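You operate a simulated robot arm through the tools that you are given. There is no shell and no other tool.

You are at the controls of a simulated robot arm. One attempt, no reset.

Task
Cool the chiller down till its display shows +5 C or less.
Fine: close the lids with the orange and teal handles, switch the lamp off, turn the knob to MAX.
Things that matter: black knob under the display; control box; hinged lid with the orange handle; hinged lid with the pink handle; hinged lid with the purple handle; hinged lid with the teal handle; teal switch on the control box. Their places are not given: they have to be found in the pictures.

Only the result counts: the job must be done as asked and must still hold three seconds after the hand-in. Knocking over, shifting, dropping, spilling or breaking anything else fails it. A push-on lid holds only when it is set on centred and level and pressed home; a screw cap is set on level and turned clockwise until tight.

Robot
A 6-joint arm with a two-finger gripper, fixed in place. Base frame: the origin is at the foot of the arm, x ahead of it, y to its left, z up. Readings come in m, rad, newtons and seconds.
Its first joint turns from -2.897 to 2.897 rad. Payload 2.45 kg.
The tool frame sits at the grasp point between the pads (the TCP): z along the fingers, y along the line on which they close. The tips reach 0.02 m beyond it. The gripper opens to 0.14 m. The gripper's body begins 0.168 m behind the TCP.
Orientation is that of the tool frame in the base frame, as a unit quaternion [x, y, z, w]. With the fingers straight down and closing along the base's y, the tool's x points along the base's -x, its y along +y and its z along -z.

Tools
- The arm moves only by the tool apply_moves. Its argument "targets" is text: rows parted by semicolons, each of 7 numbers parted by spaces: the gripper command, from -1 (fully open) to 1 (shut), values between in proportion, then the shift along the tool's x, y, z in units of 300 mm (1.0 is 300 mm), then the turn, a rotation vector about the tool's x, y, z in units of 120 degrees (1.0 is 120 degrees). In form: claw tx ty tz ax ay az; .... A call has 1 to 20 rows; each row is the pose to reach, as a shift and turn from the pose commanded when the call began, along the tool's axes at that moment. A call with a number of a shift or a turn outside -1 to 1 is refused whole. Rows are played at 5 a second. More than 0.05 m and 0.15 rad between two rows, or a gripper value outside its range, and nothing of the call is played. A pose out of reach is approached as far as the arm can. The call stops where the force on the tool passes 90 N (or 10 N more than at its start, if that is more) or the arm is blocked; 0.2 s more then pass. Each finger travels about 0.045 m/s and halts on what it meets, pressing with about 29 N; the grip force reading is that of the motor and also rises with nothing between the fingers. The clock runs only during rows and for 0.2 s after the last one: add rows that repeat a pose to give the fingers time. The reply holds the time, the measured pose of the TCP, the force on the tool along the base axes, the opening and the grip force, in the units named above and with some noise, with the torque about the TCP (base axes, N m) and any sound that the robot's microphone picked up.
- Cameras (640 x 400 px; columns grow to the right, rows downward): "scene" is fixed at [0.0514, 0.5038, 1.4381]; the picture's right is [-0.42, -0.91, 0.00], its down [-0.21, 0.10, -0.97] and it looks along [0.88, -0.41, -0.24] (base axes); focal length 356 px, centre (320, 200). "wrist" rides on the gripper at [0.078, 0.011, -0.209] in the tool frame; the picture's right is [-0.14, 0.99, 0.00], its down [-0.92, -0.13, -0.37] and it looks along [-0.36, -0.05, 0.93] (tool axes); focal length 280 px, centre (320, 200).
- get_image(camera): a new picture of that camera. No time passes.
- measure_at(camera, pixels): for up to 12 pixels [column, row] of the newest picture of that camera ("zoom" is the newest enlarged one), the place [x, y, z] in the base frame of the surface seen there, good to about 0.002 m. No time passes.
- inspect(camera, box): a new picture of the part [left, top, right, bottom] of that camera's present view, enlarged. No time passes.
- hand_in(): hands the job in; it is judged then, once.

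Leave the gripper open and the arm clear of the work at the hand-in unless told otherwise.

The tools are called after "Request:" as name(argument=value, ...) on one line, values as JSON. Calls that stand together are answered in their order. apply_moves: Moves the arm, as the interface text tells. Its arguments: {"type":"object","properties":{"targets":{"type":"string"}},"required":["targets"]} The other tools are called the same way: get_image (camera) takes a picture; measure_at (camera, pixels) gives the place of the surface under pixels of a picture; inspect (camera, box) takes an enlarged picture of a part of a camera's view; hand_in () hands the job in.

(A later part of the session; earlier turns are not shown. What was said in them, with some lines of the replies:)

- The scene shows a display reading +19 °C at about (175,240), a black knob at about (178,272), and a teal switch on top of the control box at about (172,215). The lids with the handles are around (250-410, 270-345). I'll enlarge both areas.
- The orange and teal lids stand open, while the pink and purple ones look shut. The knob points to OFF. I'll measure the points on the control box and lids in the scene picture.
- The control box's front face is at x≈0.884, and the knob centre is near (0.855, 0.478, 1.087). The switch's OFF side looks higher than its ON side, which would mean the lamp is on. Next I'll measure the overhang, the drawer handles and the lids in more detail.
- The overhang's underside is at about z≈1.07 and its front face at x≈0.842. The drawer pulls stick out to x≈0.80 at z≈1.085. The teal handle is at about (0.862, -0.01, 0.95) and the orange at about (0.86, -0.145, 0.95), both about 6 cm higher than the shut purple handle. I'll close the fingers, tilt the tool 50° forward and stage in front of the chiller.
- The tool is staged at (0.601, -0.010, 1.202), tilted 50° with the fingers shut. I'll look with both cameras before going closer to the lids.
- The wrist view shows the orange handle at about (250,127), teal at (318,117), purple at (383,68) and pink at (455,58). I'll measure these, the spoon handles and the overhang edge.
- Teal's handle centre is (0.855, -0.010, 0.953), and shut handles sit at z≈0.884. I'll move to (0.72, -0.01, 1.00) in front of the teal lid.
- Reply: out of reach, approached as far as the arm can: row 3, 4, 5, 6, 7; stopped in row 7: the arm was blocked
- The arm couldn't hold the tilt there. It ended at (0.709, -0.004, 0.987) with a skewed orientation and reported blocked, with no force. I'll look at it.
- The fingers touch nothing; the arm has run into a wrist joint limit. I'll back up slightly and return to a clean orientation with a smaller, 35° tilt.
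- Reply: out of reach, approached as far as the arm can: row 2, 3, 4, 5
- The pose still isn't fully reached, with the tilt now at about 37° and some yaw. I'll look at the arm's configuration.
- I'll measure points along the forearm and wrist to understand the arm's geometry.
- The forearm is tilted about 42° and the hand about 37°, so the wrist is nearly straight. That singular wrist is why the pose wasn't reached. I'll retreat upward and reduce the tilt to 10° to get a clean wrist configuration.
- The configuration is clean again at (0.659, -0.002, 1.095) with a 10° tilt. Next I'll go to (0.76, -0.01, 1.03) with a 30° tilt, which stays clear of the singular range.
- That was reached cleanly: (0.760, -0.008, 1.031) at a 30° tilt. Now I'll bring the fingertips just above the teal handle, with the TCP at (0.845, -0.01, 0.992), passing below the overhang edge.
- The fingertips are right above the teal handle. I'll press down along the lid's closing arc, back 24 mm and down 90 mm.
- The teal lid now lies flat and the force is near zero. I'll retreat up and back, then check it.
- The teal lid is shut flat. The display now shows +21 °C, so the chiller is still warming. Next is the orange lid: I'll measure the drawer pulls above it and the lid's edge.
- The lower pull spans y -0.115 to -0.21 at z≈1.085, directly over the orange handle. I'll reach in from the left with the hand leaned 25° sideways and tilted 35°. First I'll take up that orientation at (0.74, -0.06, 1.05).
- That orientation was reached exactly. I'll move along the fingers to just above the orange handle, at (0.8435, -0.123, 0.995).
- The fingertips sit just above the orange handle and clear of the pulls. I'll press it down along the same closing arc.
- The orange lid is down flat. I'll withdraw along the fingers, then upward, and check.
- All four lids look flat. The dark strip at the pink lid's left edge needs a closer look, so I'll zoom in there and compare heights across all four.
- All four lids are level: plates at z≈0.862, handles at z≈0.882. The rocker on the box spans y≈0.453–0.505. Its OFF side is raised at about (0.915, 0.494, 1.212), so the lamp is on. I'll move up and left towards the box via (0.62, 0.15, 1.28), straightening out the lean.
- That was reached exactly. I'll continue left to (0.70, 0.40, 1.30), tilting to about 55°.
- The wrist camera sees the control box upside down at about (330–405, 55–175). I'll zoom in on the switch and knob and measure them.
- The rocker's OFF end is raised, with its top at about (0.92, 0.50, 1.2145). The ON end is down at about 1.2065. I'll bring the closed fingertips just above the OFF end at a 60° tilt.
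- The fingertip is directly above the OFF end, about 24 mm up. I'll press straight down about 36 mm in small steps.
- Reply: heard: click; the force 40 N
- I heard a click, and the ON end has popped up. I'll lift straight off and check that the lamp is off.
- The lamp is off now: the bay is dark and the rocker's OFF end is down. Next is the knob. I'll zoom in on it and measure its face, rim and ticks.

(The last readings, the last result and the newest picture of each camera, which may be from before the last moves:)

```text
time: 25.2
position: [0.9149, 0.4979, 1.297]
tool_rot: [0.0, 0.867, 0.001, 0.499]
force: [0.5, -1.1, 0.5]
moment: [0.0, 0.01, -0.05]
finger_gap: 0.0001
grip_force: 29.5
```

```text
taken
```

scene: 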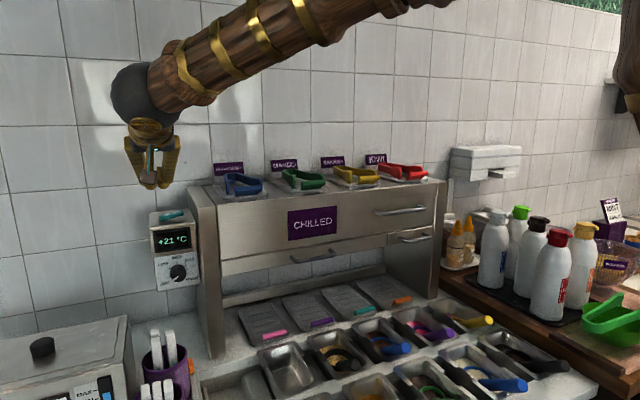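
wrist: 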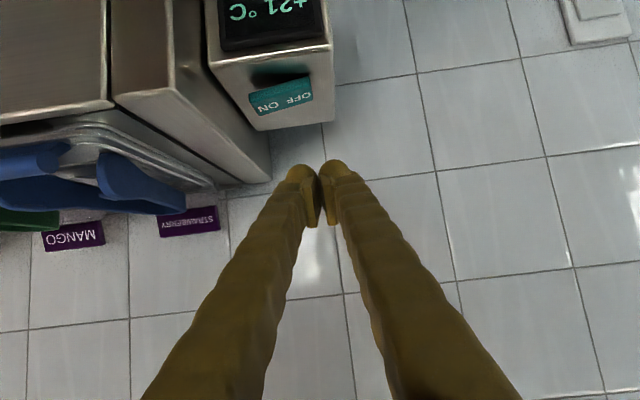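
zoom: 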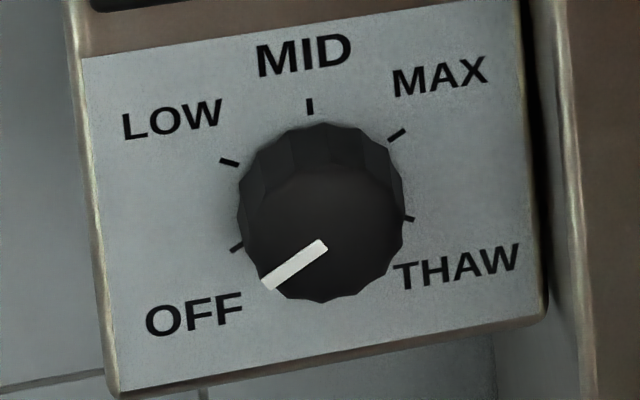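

Request:
measure_at(camera="zoom", pixels=[[326, 236], [268, 284], [324, 244], [262, 215], [385, 225], [325, 175], [330, 295], [310, 106], [397, 134], [229, 162], [410, 218], [237, 247]])

```text
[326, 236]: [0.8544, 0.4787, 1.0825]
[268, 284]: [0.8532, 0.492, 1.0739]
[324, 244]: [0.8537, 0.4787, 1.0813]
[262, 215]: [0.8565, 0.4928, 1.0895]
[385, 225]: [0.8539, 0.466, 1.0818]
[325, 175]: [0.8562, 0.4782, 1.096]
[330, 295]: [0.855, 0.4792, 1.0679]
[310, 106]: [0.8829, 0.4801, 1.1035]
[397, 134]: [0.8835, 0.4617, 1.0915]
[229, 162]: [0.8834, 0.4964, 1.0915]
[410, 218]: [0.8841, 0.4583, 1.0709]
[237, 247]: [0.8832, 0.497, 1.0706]
```

The knob centre is (y 0.479, z 1.0815), with its front face at x≈0.854. The pointer is at about -119° (OFF) from the top; MAX is at about +60°, so it needs a half turn clockwise. I'll back off to (0.72, 0.479, 1.25), level the tool to point along +x, and open the fingers to about 6 cm.

Request:
apply_moves(targets="0.143 0.0921 -0.0127 -0.0969 0 -0.05 0; 0.143 0.1843 -0.0253 -0.1939 0 -0.1 0; 0.143 0.2764 -0.038 -0.2908 0 -0.15 0; 0.143 0.3686 -0.0506 -0.3878 0 -0.2 0; 0.143 0.4607 -0.0633 -0.4847 0 -0.25 0; 0.143 0.4607 -0.0633 -0.4847 0 -0.25 0")

```text
time: 26.6
position: [0.7188, 0.4798, 1.2508]
tool_rot: [0.001, 0.708, 0.001, 0.707]
force: [-0.4, 0.4, -0.3]
moment: [-0.02, -0.03, 0.01]
finger_gap: 0.0597
grip_force: 0.1
```

The tool is level and pointing along +x, gap 6 cm. Before choosing a gripping angle, I'll measure the post to the right of the box to check finger clearance.

Request:
measure_at(camera="scene", pixels=[[202, 262], [204, 262], [207, 262], [210, 262], [200, 262], [198, 262], [202, 240], [204, 275]])

Request:
inspect(camera="scene", box=[100, 100, 340, 300])

```text
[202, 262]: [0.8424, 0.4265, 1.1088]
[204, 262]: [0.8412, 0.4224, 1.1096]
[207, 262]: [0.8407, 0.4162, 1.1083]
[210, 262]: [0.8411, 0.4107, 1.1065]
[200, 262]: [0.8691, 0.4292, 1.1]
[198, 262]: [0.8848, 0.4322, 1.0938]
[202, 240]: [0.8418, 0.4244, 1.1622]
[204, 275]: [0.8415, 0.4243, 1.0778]
```

```text
2.00 times, centred on (220, 200) of scene
```

zoom: 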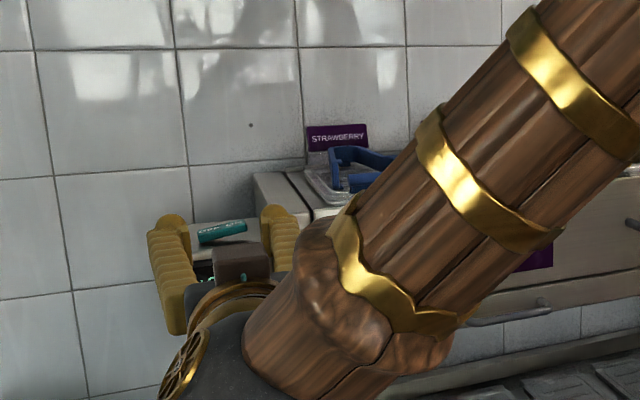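

The post's left face is at y≈0.43, 49 mm from the knob axis, so I'll grip diagonally with a 5 cm opening. To leave room for the 180° turn I first roll the tool by about -225°, in two calls. The first call rolls it -112.5° while lowering to z=1.0815.

Request:
apply_moves(targets="0.286 0.0403 0 0 0 0 -0.067; 0.286 0.0806 0 0 0 0 -0.134; 0.286 0.1209 0 0 0 0 -0.201; 0.286 0.1612 0 0 0 0 -0.268; 0.286 0.2015 0 0 0 0 -0.335; 0.286 0.2418 -0.001 0.001 0 0 -0.402; 0.286 0.2821 -0.001 0.002 0 0 -0.469; 0.286 0.3225 -0.001 0.003 0 0 -0.536; 0.286 0.3628 -0.002 0.004 0 0 -0.603; 0.286 0.4031 -0.002 0.004 0 0 -0.67; 0.286 0.4434 -0.002 0.004 0 0 -0.737; 0.286 0.4837 -0.0027 0.004 0 0 -0.804; 0.286 0.524 -0.0027 0.004 0 0 -0.871; 0.286 0.5643 -0.0027 0.004 0 0 -0.938; 0.286 0.5643 -0.0027 0.004 0 0 -0.938")

```text
time: 29.8
position: [0.7209, 0.4781, 1.0825]
tool_rot: [0.59, -0.393, 0.587, -0.392]
force: [-0.3, -0.2, -0.1]
moment: [-0.03, 0.0, 0.01]
finger_gap: 0.0501
grip_force: 0.1
```

That was reached cleanly. Second roll call of about -112.5°, holding position.

Request:
apply_moves(targets="0.286 0 0 0 0 0 -0.067; 0.286 0 0 0 0 0 -0.134; 0.286 0 0 0 0 0 -0.201; 0.286 0 0 0 0 0 -0.268; 0.286 0 0 0 0 0 -0.335; 0.286 0 0 0 0 0 -0.402; 0.286 0 0 0 0 0 -0.469; 0.286 0 0 0 0 0 -0.536; 0.286 0 0 0 0 0 -0.603; 0.286 0 0 0 0 0 -0.67; 0.286 0 0 0 0 0 -0.737; 0.286 0 0 0 0 0 -0.804; 0.286 0 0 0 0 0 -0.871; 0.286 0 0 0 0 0 -0.938; 0.286 0 0 0 0 0 -0.938")

Request:
get_image(camera="wrist")

Request:
get_image(camera="scene")

```text
time: 33.0
position: [0.7213, 0.479, 1.0817]
tool_rot: [0.654, 0.272, 0.653, 0.27]
force: [0.0, 0.1, 0.3]
moment: [-0.01, 0.03, 0.01]
finger_gap: 0.05
grip_force: 0.0
```

```text
taken
```

wrist: 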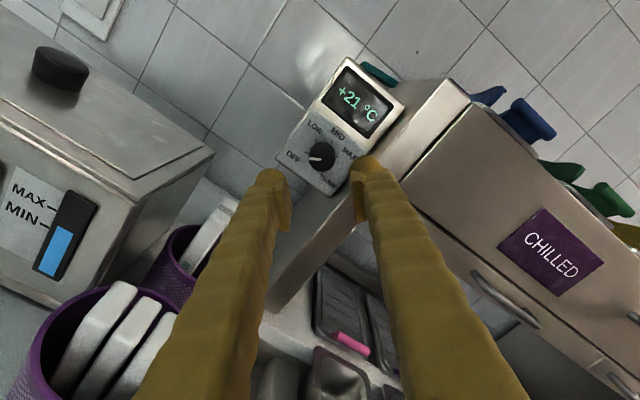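

```text
taken
```

scene: 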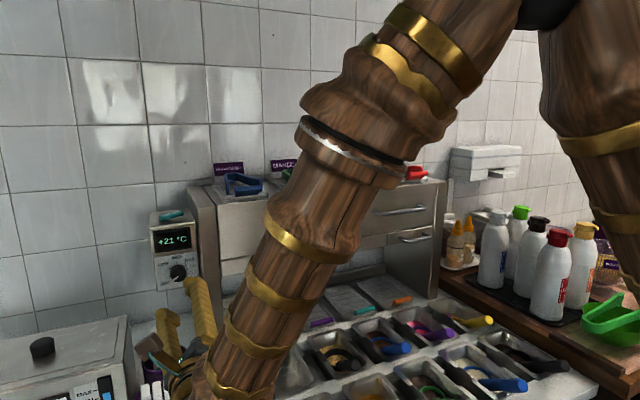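

The gripper is rolled and on the knob axis, with the knob between the fingers in the wrist view. There are purple cups and a tank to the lower left, so I'll measure their heights before moving in.

Request:
measure_at(camera="wrist", pixels=[[110, 290], [60, 330], [220, 220], [185, 240], [200, 150], [60, 70], [150, 310], [320, 155], [310, 160], [332, 150], [320, 145], [322, 168]])

Request:
inspect(camera="wrist", box=[260, 50, 420, 210])

```text
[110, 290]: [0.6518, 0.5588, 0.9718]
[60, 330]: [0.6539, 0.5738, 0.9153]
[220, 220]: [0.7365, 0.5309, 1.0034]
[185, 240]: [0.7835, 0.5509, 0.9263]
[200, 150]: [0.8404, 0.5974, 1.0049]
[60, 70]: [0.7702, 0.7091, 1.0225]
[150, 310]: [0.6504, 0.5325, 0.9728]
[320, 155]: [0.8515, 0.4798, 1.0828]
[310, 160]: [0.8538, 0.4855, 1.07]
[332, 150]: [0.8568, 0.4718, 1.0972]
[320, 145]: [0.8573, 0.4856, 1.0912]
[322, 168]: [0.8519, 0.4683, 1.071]
```

```text
2.50 times, centred on (340, 130) of wrist
```

zoom: 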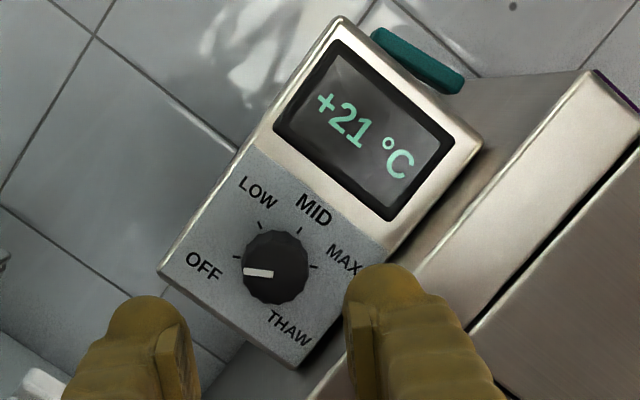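

The cups' contents stay at least 19 mm outside the sweep of the gripper body. The knob is centred at (0.480, 1.082). I'll move straight in along +x to TCP x=0.858, leaving the tips about 5 mm off the panel.

Request:
apply_moves(targets="0.286 0 0 0.1139 0 0 0; 0.286 0 0 0.2278 0 0 0; 0.286 0 0 0.3417 0 0 0; 0.286 0 0 0.4 0 0 0; 0.286 0 0 0.4557 0 0 0; 0.286 0 0 0.4557 0 0 0")

Request:
get_image(camera="wrist")

Request:
inspect(camera="scene", box=[130, 200, 250, 320])

```text
time: 34.4
position: [0.857, 0.4781, 1.0816]
tool_rot: [0.654, 0.272, 0.653, 0.269]
force: [-0.3, 0.4, -0.2]
moment: [-0.02, 0.02, 0.03]
finger_gap: 0.05
grip_force: 0.0
```

```text
taken
```

wrist: 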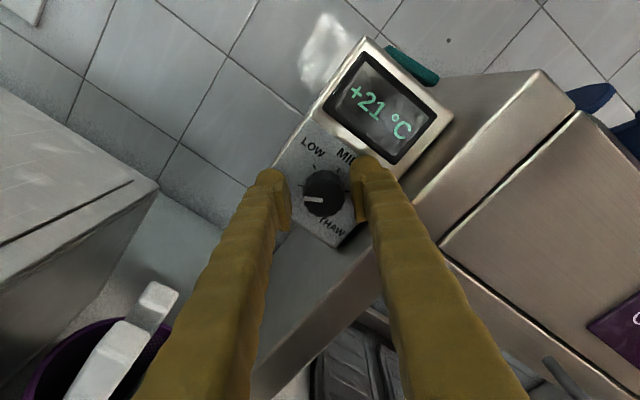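

```text
3.33 times, centred on (190, 260) of scene
```

zoom: 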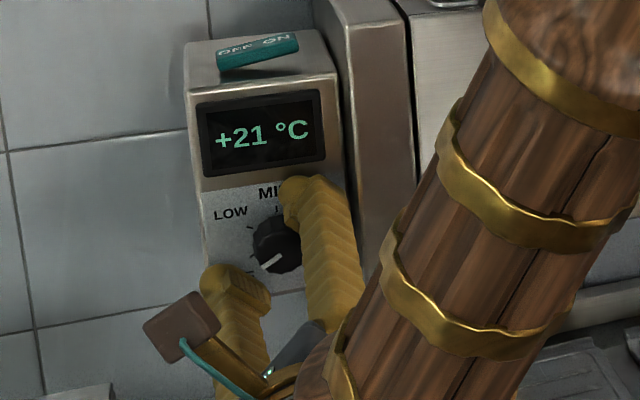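

The knob is centred between the fingers with no contact force. I'll close onto it.

Request:
apply_moves(targets="1 0 0 0 0 0 0; 1 0 0 0 0 0 0; 1 0 0 0 0 0 0; 1 0 0 0 0 0 0")

Request:
get_image(camera="wrist")

```text
time: 35.4
position: [0.8576, 0.4775, 1.0834]
tool_rot: [0.653, 0.271, 0.653, 0.269]
force: [-2.2, -38.4, 28.8]
moment: [-0.07, -0.26, -0.49]
finger_gap: 0.0321
grip_force: 44.5
```

```text
taken
```

wrist: 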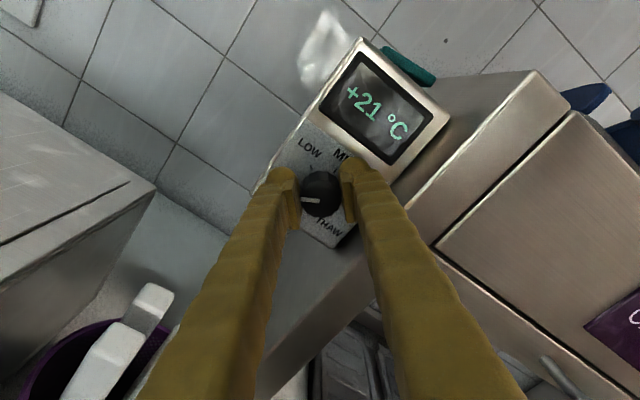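

The gap closed to 32 mm, but a side force of about 48 N along the closing direction shows I'm about 2 mm off centre. I'll shift +2 mm along tool y and read the force again.

Request:
apply_moves(targets="1 0 0.0033 0 0 0 0; 1 0 0.0067 0 0 0 0; 1 0 0.0067 0 0 0 0")

```text
time: 36.2
position: [0.8568, 0.477, 1.0833]
tool_rot: [0.653, 0.273, 0.653, 0.27]
force: [5.0, -30.5, 22.9]
moment: [0.04, -0.29, -0.29]
finger_gap: 0.0319
grip_force: 44.6
```

The force fell to 38 N. I'll shift another 3 mm in the same direction.

Request:
apply_moves(targets="1 0 0.005 0 0 0 0; 1 0 0.01 0 0 0 0; 1 0 0.01 0 0 0 0; 1 0 0.01 0 0 0 0")

```text
time: 37.2
position: [0.8569, 0.4778, 1.0824]
tool_rot: [0.654, 0.273, 0.652, 0.27]
force: [24.3, 23.2, -11.8]
moment: [0.25, -0.09, 0.29]
finger_gap: 0.0319
grip_force: 45.6
```

The force has reversed to about 26 N the other way, so centre lies about 1.2 mm back. I'll step back 1.2 mm.

Request:
apply_moves(targets="1 0 -0.002 0 0 0 0; 1 0 -0.004 0 0 0 0; 1 0 -0.004 0 0 0 0")

```text
time: 38.0
position: [0.8574, 0.4783, 1.0839]
tool_rot: [0.654, 0.273, 0.652, 0.269]
force: [11.2, 31.6, -15.3]
moment: [0.24, 0.09, 0.38]
finger_gap: 0.0319
grip_force: 44.9
```

The force didn't follow as expected. I'll hold still for a moment to see whether the reading settles.

Request:
apply_moves(targets="1 0 0 0 0 0 0; 1 0 0 0 0 0 0; 1 0 0 0 0 0 0; 1 0 0 0 0 0 0; 1 0 0 0 0 0 0")

```text
time: 39.2
position: [0.8568, 0.4765, 1.0833]
tool_rot: [0.654, 0.272, 0.652, 0.27]
force: [-5.4, 36.7, -23.3]
moment: [0.24, 0.26, 0.42]
finger_gap: 0.0318
grip_force: 45.2
```

The force is still drifting, now about 43 N towards lower left, so I've gone past centre. I'll shift back 1.5 mm and hold longer.

Request:
apply_moves(targets="1 0 -0.0025 0 0 0 0; 1 0 -0.005 0 0 0 0; 1 0 -0.005 0 0 0 0; 1 0 -0.005 0 0 0 0; 1 0 -0.005 0 0 0 0; 1 0 -0.005 0 0 0 0")

```text
time: 40.6
position: [0.8565, 0.4775, 1.0829]
tool_rot: [0.654, 0.271, 0.653, 0.27]
force: [-18.0, 10.8, -13.5]
moment: [0.15, 0.23, 0.08]
finger_gap: 0.0322
grip_force: 44.8
```

The side load is now about 17 N, with 18 N pushing back along x. I'll trim slightly (-0.5 mm in y, -1 mm in z) and start turning clockwise by about 20° to see if the knob follows.

Request:
apply_moves(targets="1 0 -0.0017 -0.0033 0 0 0.03; 1 0 -0.0017 -0.0033 0 0 0.07; 1 0 -0.0017 -0.0033 0 0 0.12; 1 0 -0.0017 -0.0033 0 0 0.17; 1 0 -0.0017 -0.0033 0 0 0.17")

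Request:
get_image(camera="wrist")

Request:
inspect(camera="scene", box=[140, 200, 220, 300])

```text
time: 41.8
position: [0.8572, 0.4763, 1.0826]
tool_rot: [0.692, 0.151, 0.691, 0.149]
force: [23.6, -21.0, 3.0]
moment: [-0.07, -0.07, -0.15]
finger_gap: 0.0321
grip_force: 44.8
```

```text
taken
```

wrist: 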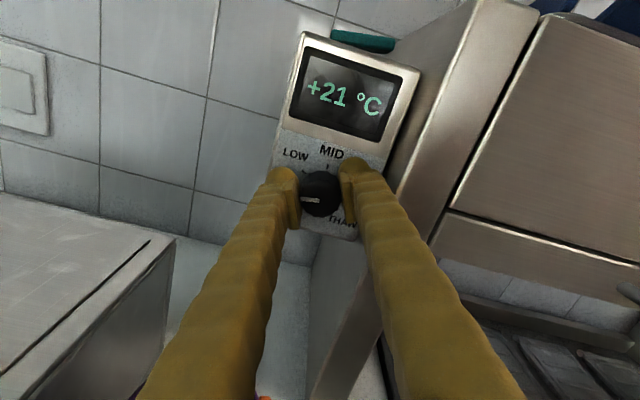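

```text
4.00 times, centred on (180, 250) of scene
```

zoom: 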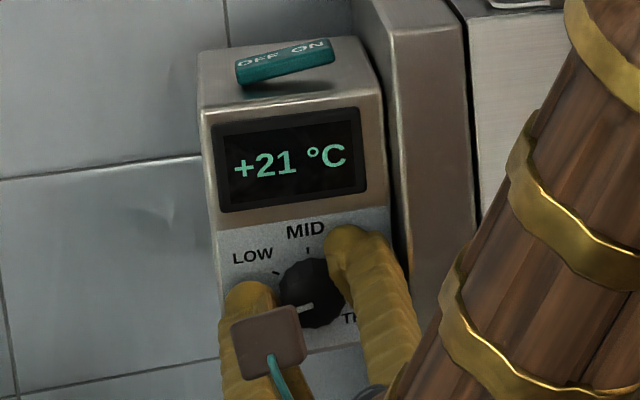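

The knob turns with the gripper; its pointer keeps its place relative to the fingers. I'll continue clockwise by another 80° or so.

Request:
apply_moves(targets="1 0 0 0 0 0 0.06; 1 0 0 0 0 0 0.12; 1 0 0 0 0 0 0.18; 1 0 0 0 0 0 0.24; 1 0 0 0 0 0 0.3; 1 0 0 0 0 0 0.36; 1 0 0 0 0 0 0.42; 1 0 0 0 0 0 0.48; 1 0 0 0 0 0 0.54; 1 0 0 0 0 0 0.6; 1 0 0 0 0 0 0.66; 1 0 0 0 0 0 0.66")

Request:
get_image(camera="wrist")

Request:
inspect(camera="scene", box=[140, 200, 220, 300])

```text
time: 44.4
position: [0.8554, 0.4763, 1.0804]
tool_rot: [0.631, -0.325, 0.626, -0.323]
force: [-1.2, -47.0, -53.4]
moment: [0.2, 0.55, -0.68]
finger_gap: 0.0321
grip_force: 45.3
```

```text
taken
```

wrist: 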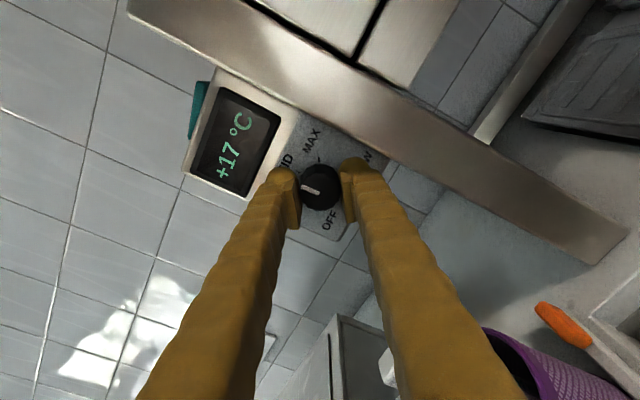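

```text
4.00 times, centred on (180, 250) of scene
```

zoom: 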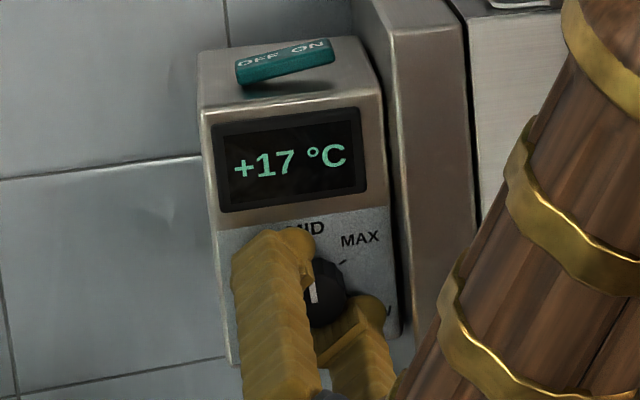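

The display is already falling (+17 °C), and the pointer is near -20°, just before MID. The side force is 71 N along tool +y, so I'll recentre by about 3 mm that way and read again.

Request:
apply_moves(targets="1 0.0008 0.005 0 0 0 0; 1 0.0017 0.0103 0 0 0 0; 1 0.0017 0.0103 0 0 0 0; 1 0.0017 0.0103 0 0 0 0")

```text
time: 45.4
position: [0.8546, 0.4772, 1.0805]
tool_rot: [0.63, -0.325, 0.627, -0.324]
force: [-14.2, -7.4, -43.9]
moment: [0.09, 0.33, -0.53]
finger_gap: 0.0318
grip_force: 45.0
```

The side load dropped to about 40 N along y. I'll add another 1 mm in that direction and turn a further 40° clockwise.

Request:
apply_moves(targets="1 0 0.0033 0 0 0 0.055; 1 0 0.0033 0 0 0 0.11; 1 0 0.0033 0 0 0 0.165; 1 0 0.0033 0 0 0 0.22; 1 0 0.0033 0 0 0 0.275; 1 0 0.0033 0 0 0 0.33; 1 0 0.0033 0 0 0 0.33")

Request:
inspect(camera="scene", box=[140, 200, 220, 300])

Request:
get_image(camera="wrist")

```text
time: 47.0
position: [0.8566, 0.4768, 1.0806]
tool_rot: [-0.482, 0.518, -0.48, 0.519]
force: [-18.1, 29.7, -1.6]
moment: [0.07, 0.16, 0.3]
finger_gap: 0.0316
grip_force: 45.1
```

```text
4.00 times, centred on (180, 250) of scene
```

zoom: 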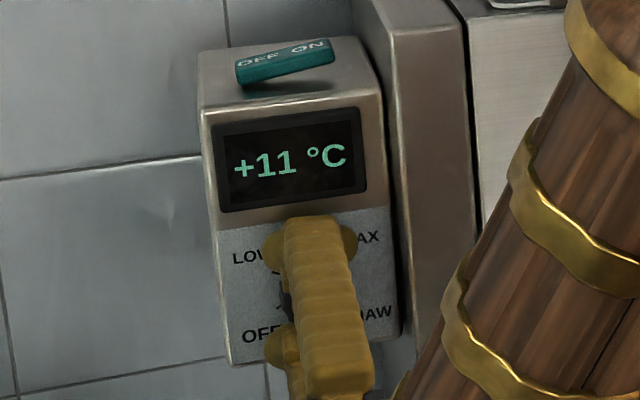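

```text
taken
```

wrist: 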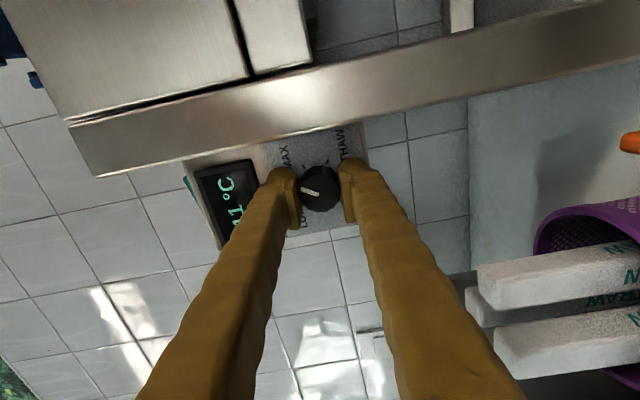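

The display shows +11 °C and the pointer is past MID. In the wrist view it seems to have shifted slightly relative to the fingers, so I'll zoom in to read its angle against the ticks.

Request:
inspect(camera="wrist", box=[270, 120, 370, 240])

Request:
measure_at(camera="zoom", pixels=[[230, 225], [330, 265], [320, 240], [270, 235], [315, 262], [345, 255], [250, 230], [290, 245]])

```text
3.33 times, centred on (320, 180) of wrist
```

zoom: 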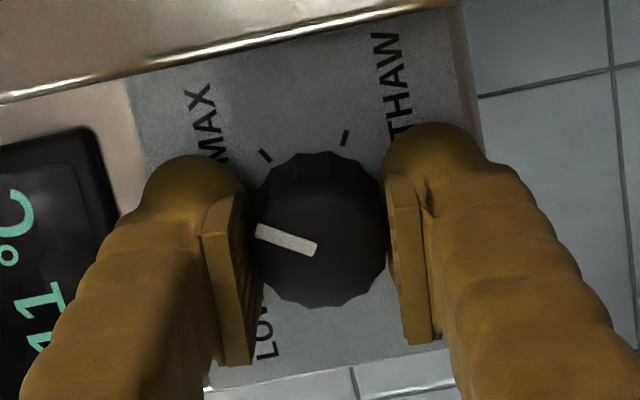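

```text
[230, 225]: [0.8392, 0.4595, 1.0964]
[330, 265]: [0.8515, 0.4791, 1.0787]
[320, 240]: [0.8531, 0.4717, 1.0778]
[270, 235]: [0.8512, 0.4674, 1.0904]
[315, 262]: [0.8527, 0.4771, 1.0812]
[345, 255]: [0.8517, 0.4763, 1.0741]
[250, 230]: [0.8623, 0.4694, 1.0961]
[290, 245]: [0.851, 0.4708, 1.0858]
```

From the tick geometry in this zoom (MAX tick at (265,155), THAW tick at (345,137)), the pointer is at about +32°. It needs about 28° more to reach MAX, so I'll turn by that.

Request:
apply_moves(targets="1 0 0 0 0 0 0.05; 1 0 0 0 0 0 0.1; 1 0 0 0 0 0 0.15; 1 0 0 0 0 0 0.2; 1 0 0 0 0 0 0.233; 1 0 0 0 0 0 0.233")

Request:
inspect(camera="wrist", box=[270, 120, 370, 240])

Request:
inspect(camera="scene", box=[140, 200, 220, 300])

```text
time: 48.4
position: [0.8552, 0.4751, 1.0815]
tool_rot: [-0.343, 0.619, -0.341, 0.619]
force: [-0.4, 26.5, 19.8]
moment: [0.0, -0.15, 0.3]
finger_gap: 0.0317
grip_force: 45.4
```

```text
3.33 times, centred on (320, 180) of wrist
```

zoom: 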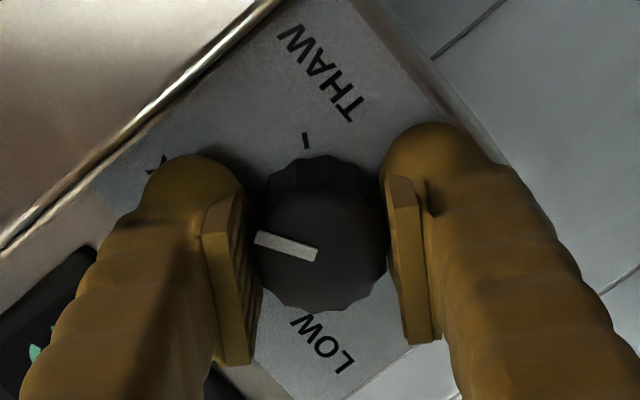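

```text
4.00 times, centred on (180, 250) of scene
```

zoom: 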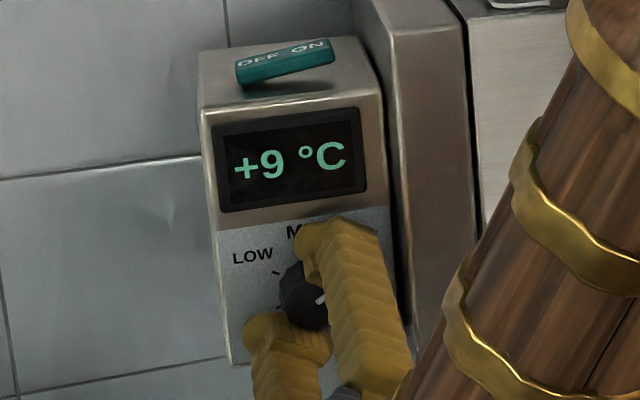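

The display shows +9 °C and falling. The pointer is at about +55° and MAX is at +60°, so I'll turn another 6°.

Request:
apply_moves(targets="1 0 0 0 0 0 0.025; 1 0 0 0 0 0 0.05; 1 0 0 0 0 0 0.05")

Request:
inspect(camera="wrist", box=[270, 120, 370, 240])

```text
time: 49.2
position: [0.8562, 0.4746, 1.0807]
tool_rot: [-0.31, 0.636, -0.308, 0.636]
force: [4.3, 18.3, 28.1]
moment: [-0.02, -0.26, 0.23]
finger_gap: 0.0317
grip_force: 45.1
```

```text
3.33 times, centred on (320, 180) of wrist
```

zoom: 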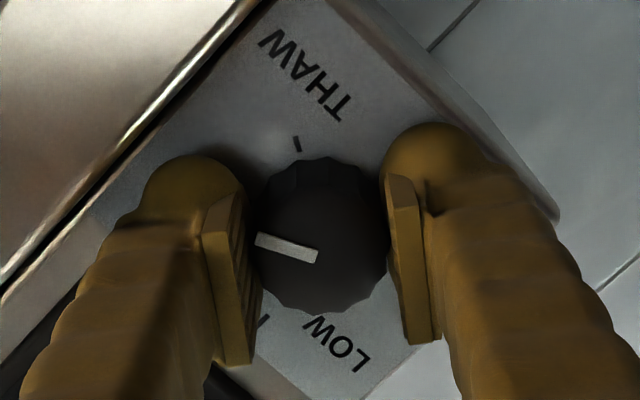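

The pointer now reads about +61°, at MAX. I'll open the fingers to 5 cm and hold.

Request:
apply_moves(targets="0.286 0 0 0 0 0 0; 0.286 0 0 0 0 0 0; 0.286 0 0 0 0 0 0; 0.286 0 0 0 0 0 0")

Request:
inspect(camera="wrist", box=[270, 120, 370, 240])

Request:
inspect(camera="scene", box=[140, 200, 220, 300])

```text
time: 50.2
position: [0.8567, 0.4749, 1.0805]
tool_rot: [-0.31, 0.636, -0.309, 0.636]
force: [0.3, 0.1, 0.4]
moment: [-0.01, -0.01, 0.01]
finger_gap: 0.0497
grip_force: 0.1
```

```text
3.33 times, centred on (320, 180) of wrist
```

zoom: 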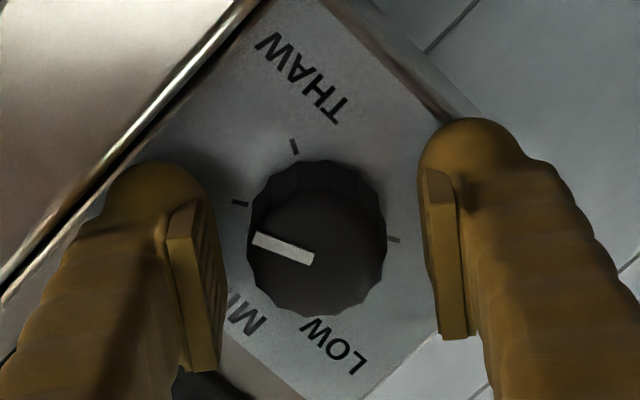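

```text
4.00 times, centred on (180, 250) of scene
```

zoom: 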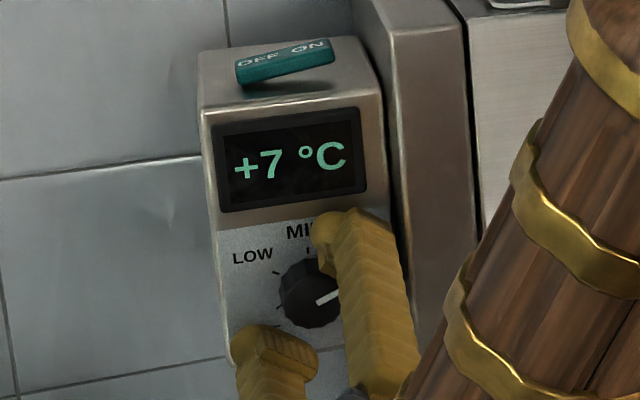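

The knob stays at MAX and the display shows +7 °C. I'll withdraw straight back along -x, clear of the knob.

Request:
apply_moves(targets="0.286 0 0 -0.1 0 0 0; 0.286 0 0 -0.2 0 0 0; 0.286 0 0 -0.3 0 0 0; 0.286 0 0 -0.4 0 0 0; 0.286 0 0 -0.5 0 0 0; 0.286 0 0 -0.5 0 0 0")

Request:
get_image(camera="scene")

Request:
inspect(camera="scene", box=[154, 222, 202, 292])

```text
time: 51.6
position: [0.7065, 0.4744, 1.0807]
tool_rot: [-0.311, 0.636, -0.308, 0.635]
force: [0.1, -0.4, -0.4]
moment: [-0.02, 0.01, 0.04]
finger_gap: 0.0499
grip_force: 0.0
```

```text
taken
```

scene: 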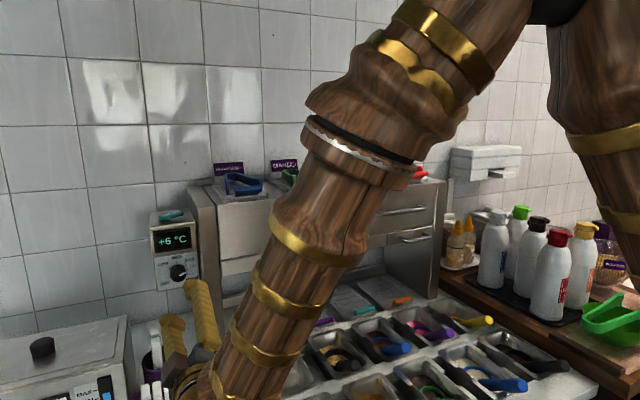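

```text
5.71 times, centred on (178, 257) of scene
```

zoom: 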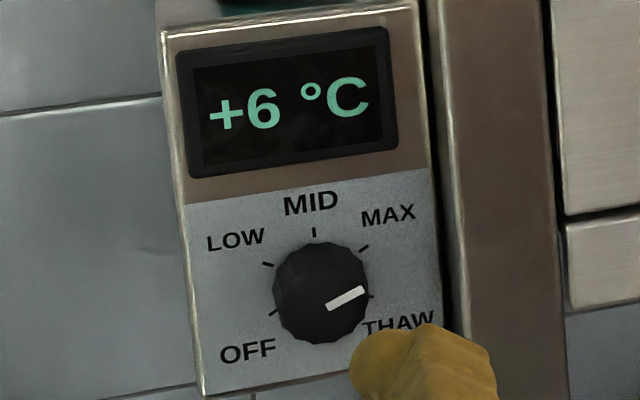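

The display shows +6 °C. The pointer looks a little past the MAX tick in this view, so I'll zoom in further to measure it.

Request:
inspect(camera="scene", box=[160, 256, 200, 290])

Request:
inspect(camera="wrist", box=[260, 80, 380, 200])

```text
11.76 times, centred on (180, 273) of scene
```

zoom: 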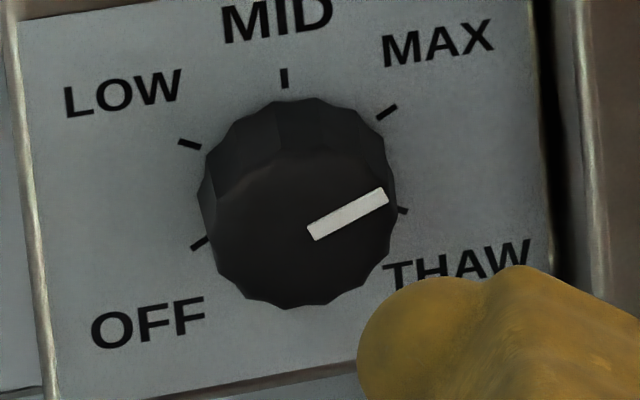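

```text
3.33 times, centred on (320, 140) of wrist
```

zoom: 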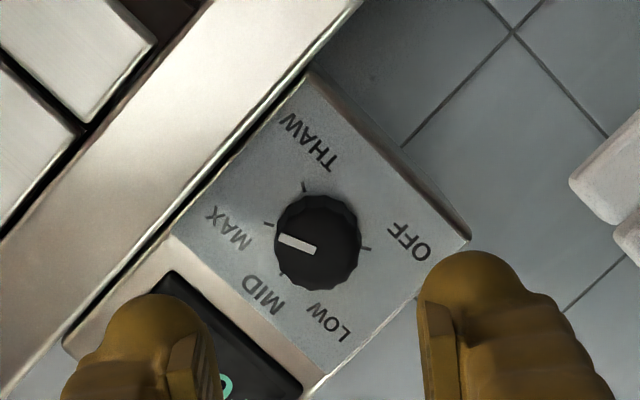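

The pointer sits about 8° past the MAX tick, still much nearer MAX than THAW, and the display is still falling. I'll wait 4 s here and watch it.

Request:
apply_moves(targets="0.286 0 0 0 0 0 0; 0.286 0 0 0 0 0 0; 0.286 0 0 0 0 0 0; 0.286 0 0 0 0 0 0; 0.286 0 0 0 0 0 0; 0.286 0 0 0 0 0 0; 0.286 0 0 0 0 0 0; 0.286 0 0 0 0 0 0; 0.286 0 0 0 0 0 0; 0.286 0 0 0 0 0 0; 0.286 0 0 0 0 0 0; 0.286 0 0 0 0 0 0; 0.286 0 0 0 0 0 0; 0.286 0 0 0 0 0 0; 0.286 0 0 0 0 0 0; 0.286 0 0 0 0 0 0; 0.286 0 0 0 0 0 0; 0.286 0 0 0 0 0 0; 0.286 0 0 0 0 0 0; 0.286 0 0 0 0 0 0")

Request:
inspect(camera="scene", box=[154, 222, 202, 292])

```text
time: 55.8
position: [0.7058, 0.4743, 1.0808]
tool_rot: [-0.31, 0.636, -0.31, 0.635]
force: [0.2, 0.3, 0.4]
moment: [0.03, 0.01, 0.01]
finger_gap: 0.0498
grip_force: 0.1
```

```text
5.71 times, centred on (178, 257) of scene
```

zoom: 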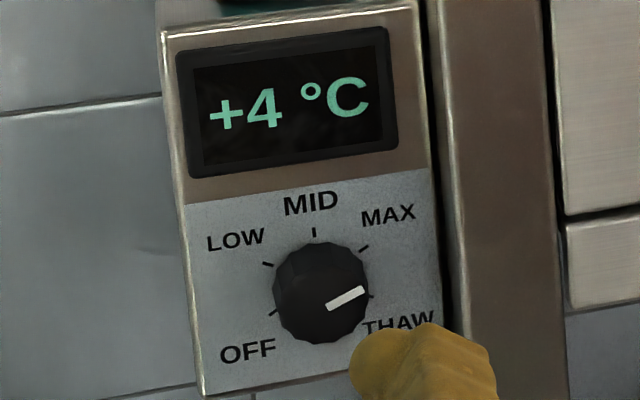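

The display shows +4 °C, already below +5. I'll raise the arm clear first, keeping the fingers narrow near the cups, then open the gripper fully.

Request:
apply_moves(targets="0.286 -0.0537 -0.1132 -0.0278 0 0 0; 0.286 -0.1074 -0.2264 -0.0556 0 0 0; 0.286 -0.1612 -0.3397 -0.0834 0 0 0; 0.286 -0.2149 -0.4529 -0.1111 0 0 0; 0.286 -0.2686 -0.5661 -0.1389 0 0 0; 0.286 -0.3223 -0.6793 -0.1667 0 0 0; -1 -0.3223 -0.6793 -0.1667 0 0 0; -1 -0.3223 -0.6793 -0.1667 0 0 0; -1 -0.3223 -0.6793 -0.1667 0 0 0; -1 -0.3223 -0.6793 -0.1667 0 0 0; -1 -0.3223 -0.6793 -0.1667 0 0 0; -1 -0.3223 -0.6793 -0.1667 0 0 0")

Request:
get_image(camera="scene")

Request:
inspect(camera="scene", box=[140, 200, 220, 300])

Request:
get_image(camera="wrist")

```text
time: 58.4
position: [0.6569, 0.4239, 1.2992]
tool_rot: [-0.311, 0.636, -0.308, 0.635]
force: [0.3, 0.6, 0.0]
moment: [0.01, -0.02, -0.01]
finger_gap: 0.14
grip_force: 0.1
```

```text
taken
```

scene: 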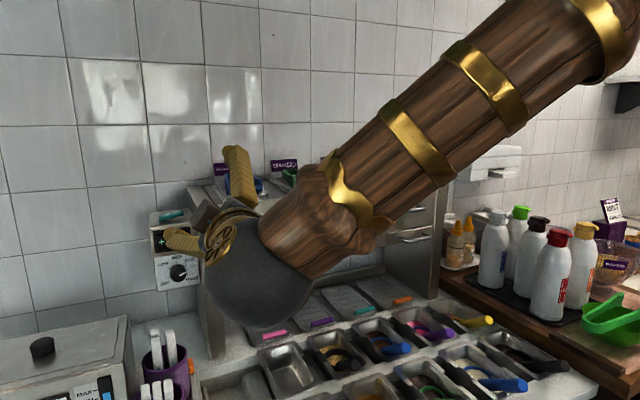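

```text
4.00 times, centred on (180, 250) of scene
```

zoom: 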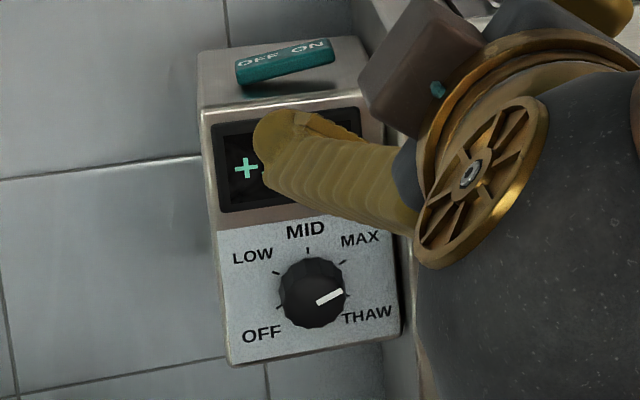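

```text
taken
```

wrist: 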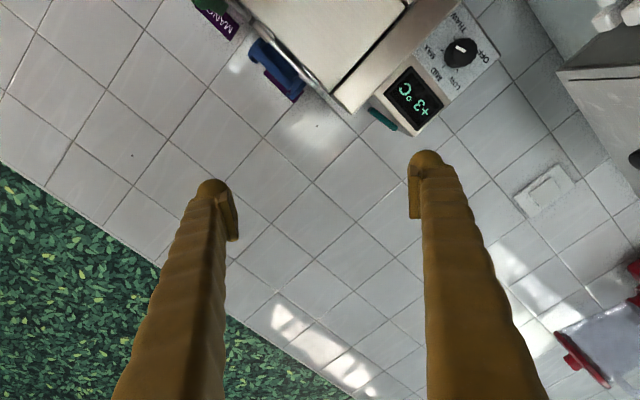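

The wrist view shows +3 °C, so it's still falling. I'll raise the arm another 10 cm, hold about two seconds, then do a final check of the display, knob, switch and lids.

Request:
apply_moves(targets="-1 -0.0687 -0.0873 0 0 0 0; -1 -0.1373 -0.1747 0 0 0 0; -1 -0.206 -0.262 0 0 0 0; -1 -0.206 -0.262 0 0 0 0; -1 -0.206 -0.262 0 0 0 0; -1 -0.206 -0.262 0 0 0 0; -1 -0.206 -0.262 0 0 0 0; -1 -0.206 -0.262 0 0 0 0; -1 -0.206 -0.262 0 0 0 0; -1 -0.206 -0.262 0 0 0 0; -1 -0.206 -0.262 0 0 0 0; -1 -0.206 -0.262 0 0 0 0; -1 -0.206 -0.262 0 0 0 0")

Request:
get_image(camera="scene")

Request:
inspect(camera="scene", box=[140, 200, 220, 300])

Request:
inspect(camera="scene", box=[220, 240, 440, 360])

```text
time: 61.2
position: [0.6568, 0.4236, 1.4006]
tool_rot: [-0.31, 0.637, -0.308, 0.635]
force: [1.2, -0.3, -0.3]
moment: [0.0, 0.03, 0.04]
finger_gap: 0.1399
grip_force: 0.1
```

```text
taken
```

scene: 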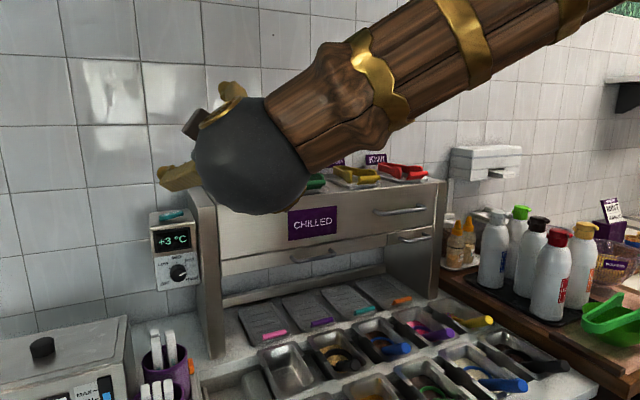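

```text
4.00 times, centred on (180, 250) of scene
```

zoom: 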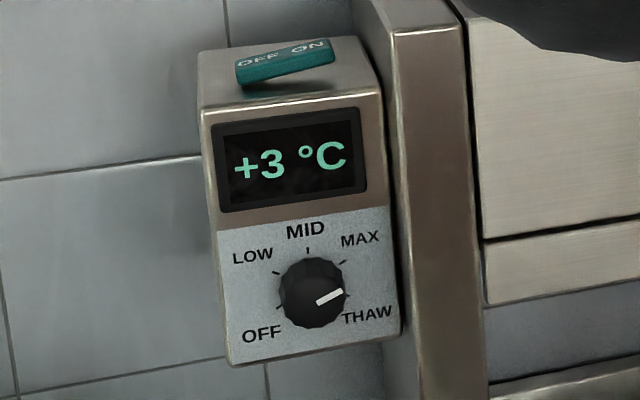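

```text
2.91 times, centred on (330, 300) of scene
```

zoom: 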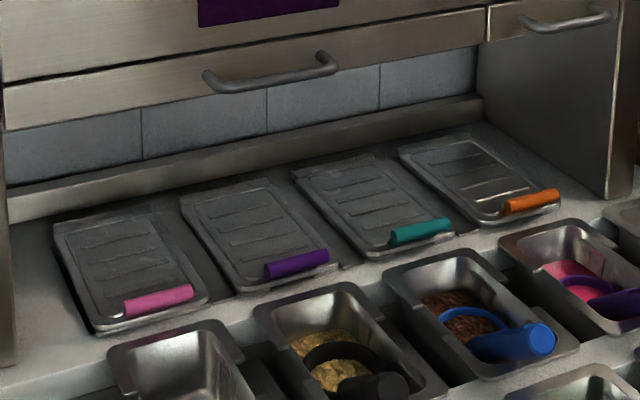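

The display holds at +3 °C with all four lids shut, the lamp off and the knob at MAX (pointer about 8° past the tick). The gripper is open, the arm is clear and nothing else has moved, so I'm handing in.

Request:
hand_in()

```text
The job is handed in.
```

The chiller's display showed +3 °C when I handed the job in, under the +5 °C limit. The hand-in was accepted, but no verdict has come back.

- **Lids:** I closed the ones with the orange and teal handles. The pink and purple ones were already shut, and all four lie flat.
- **Lamp:** It is off. The switch clicked over to OFF and the bay went dark.
- **Knob:** It is set to MAX, with the pointer about 8° past the MAX mark, towards THAW. The display kept falling after I let go, so I left it there.

In the pictures nothing else looks moved or knocked over. The gripper is open and the arm is clear of the work.
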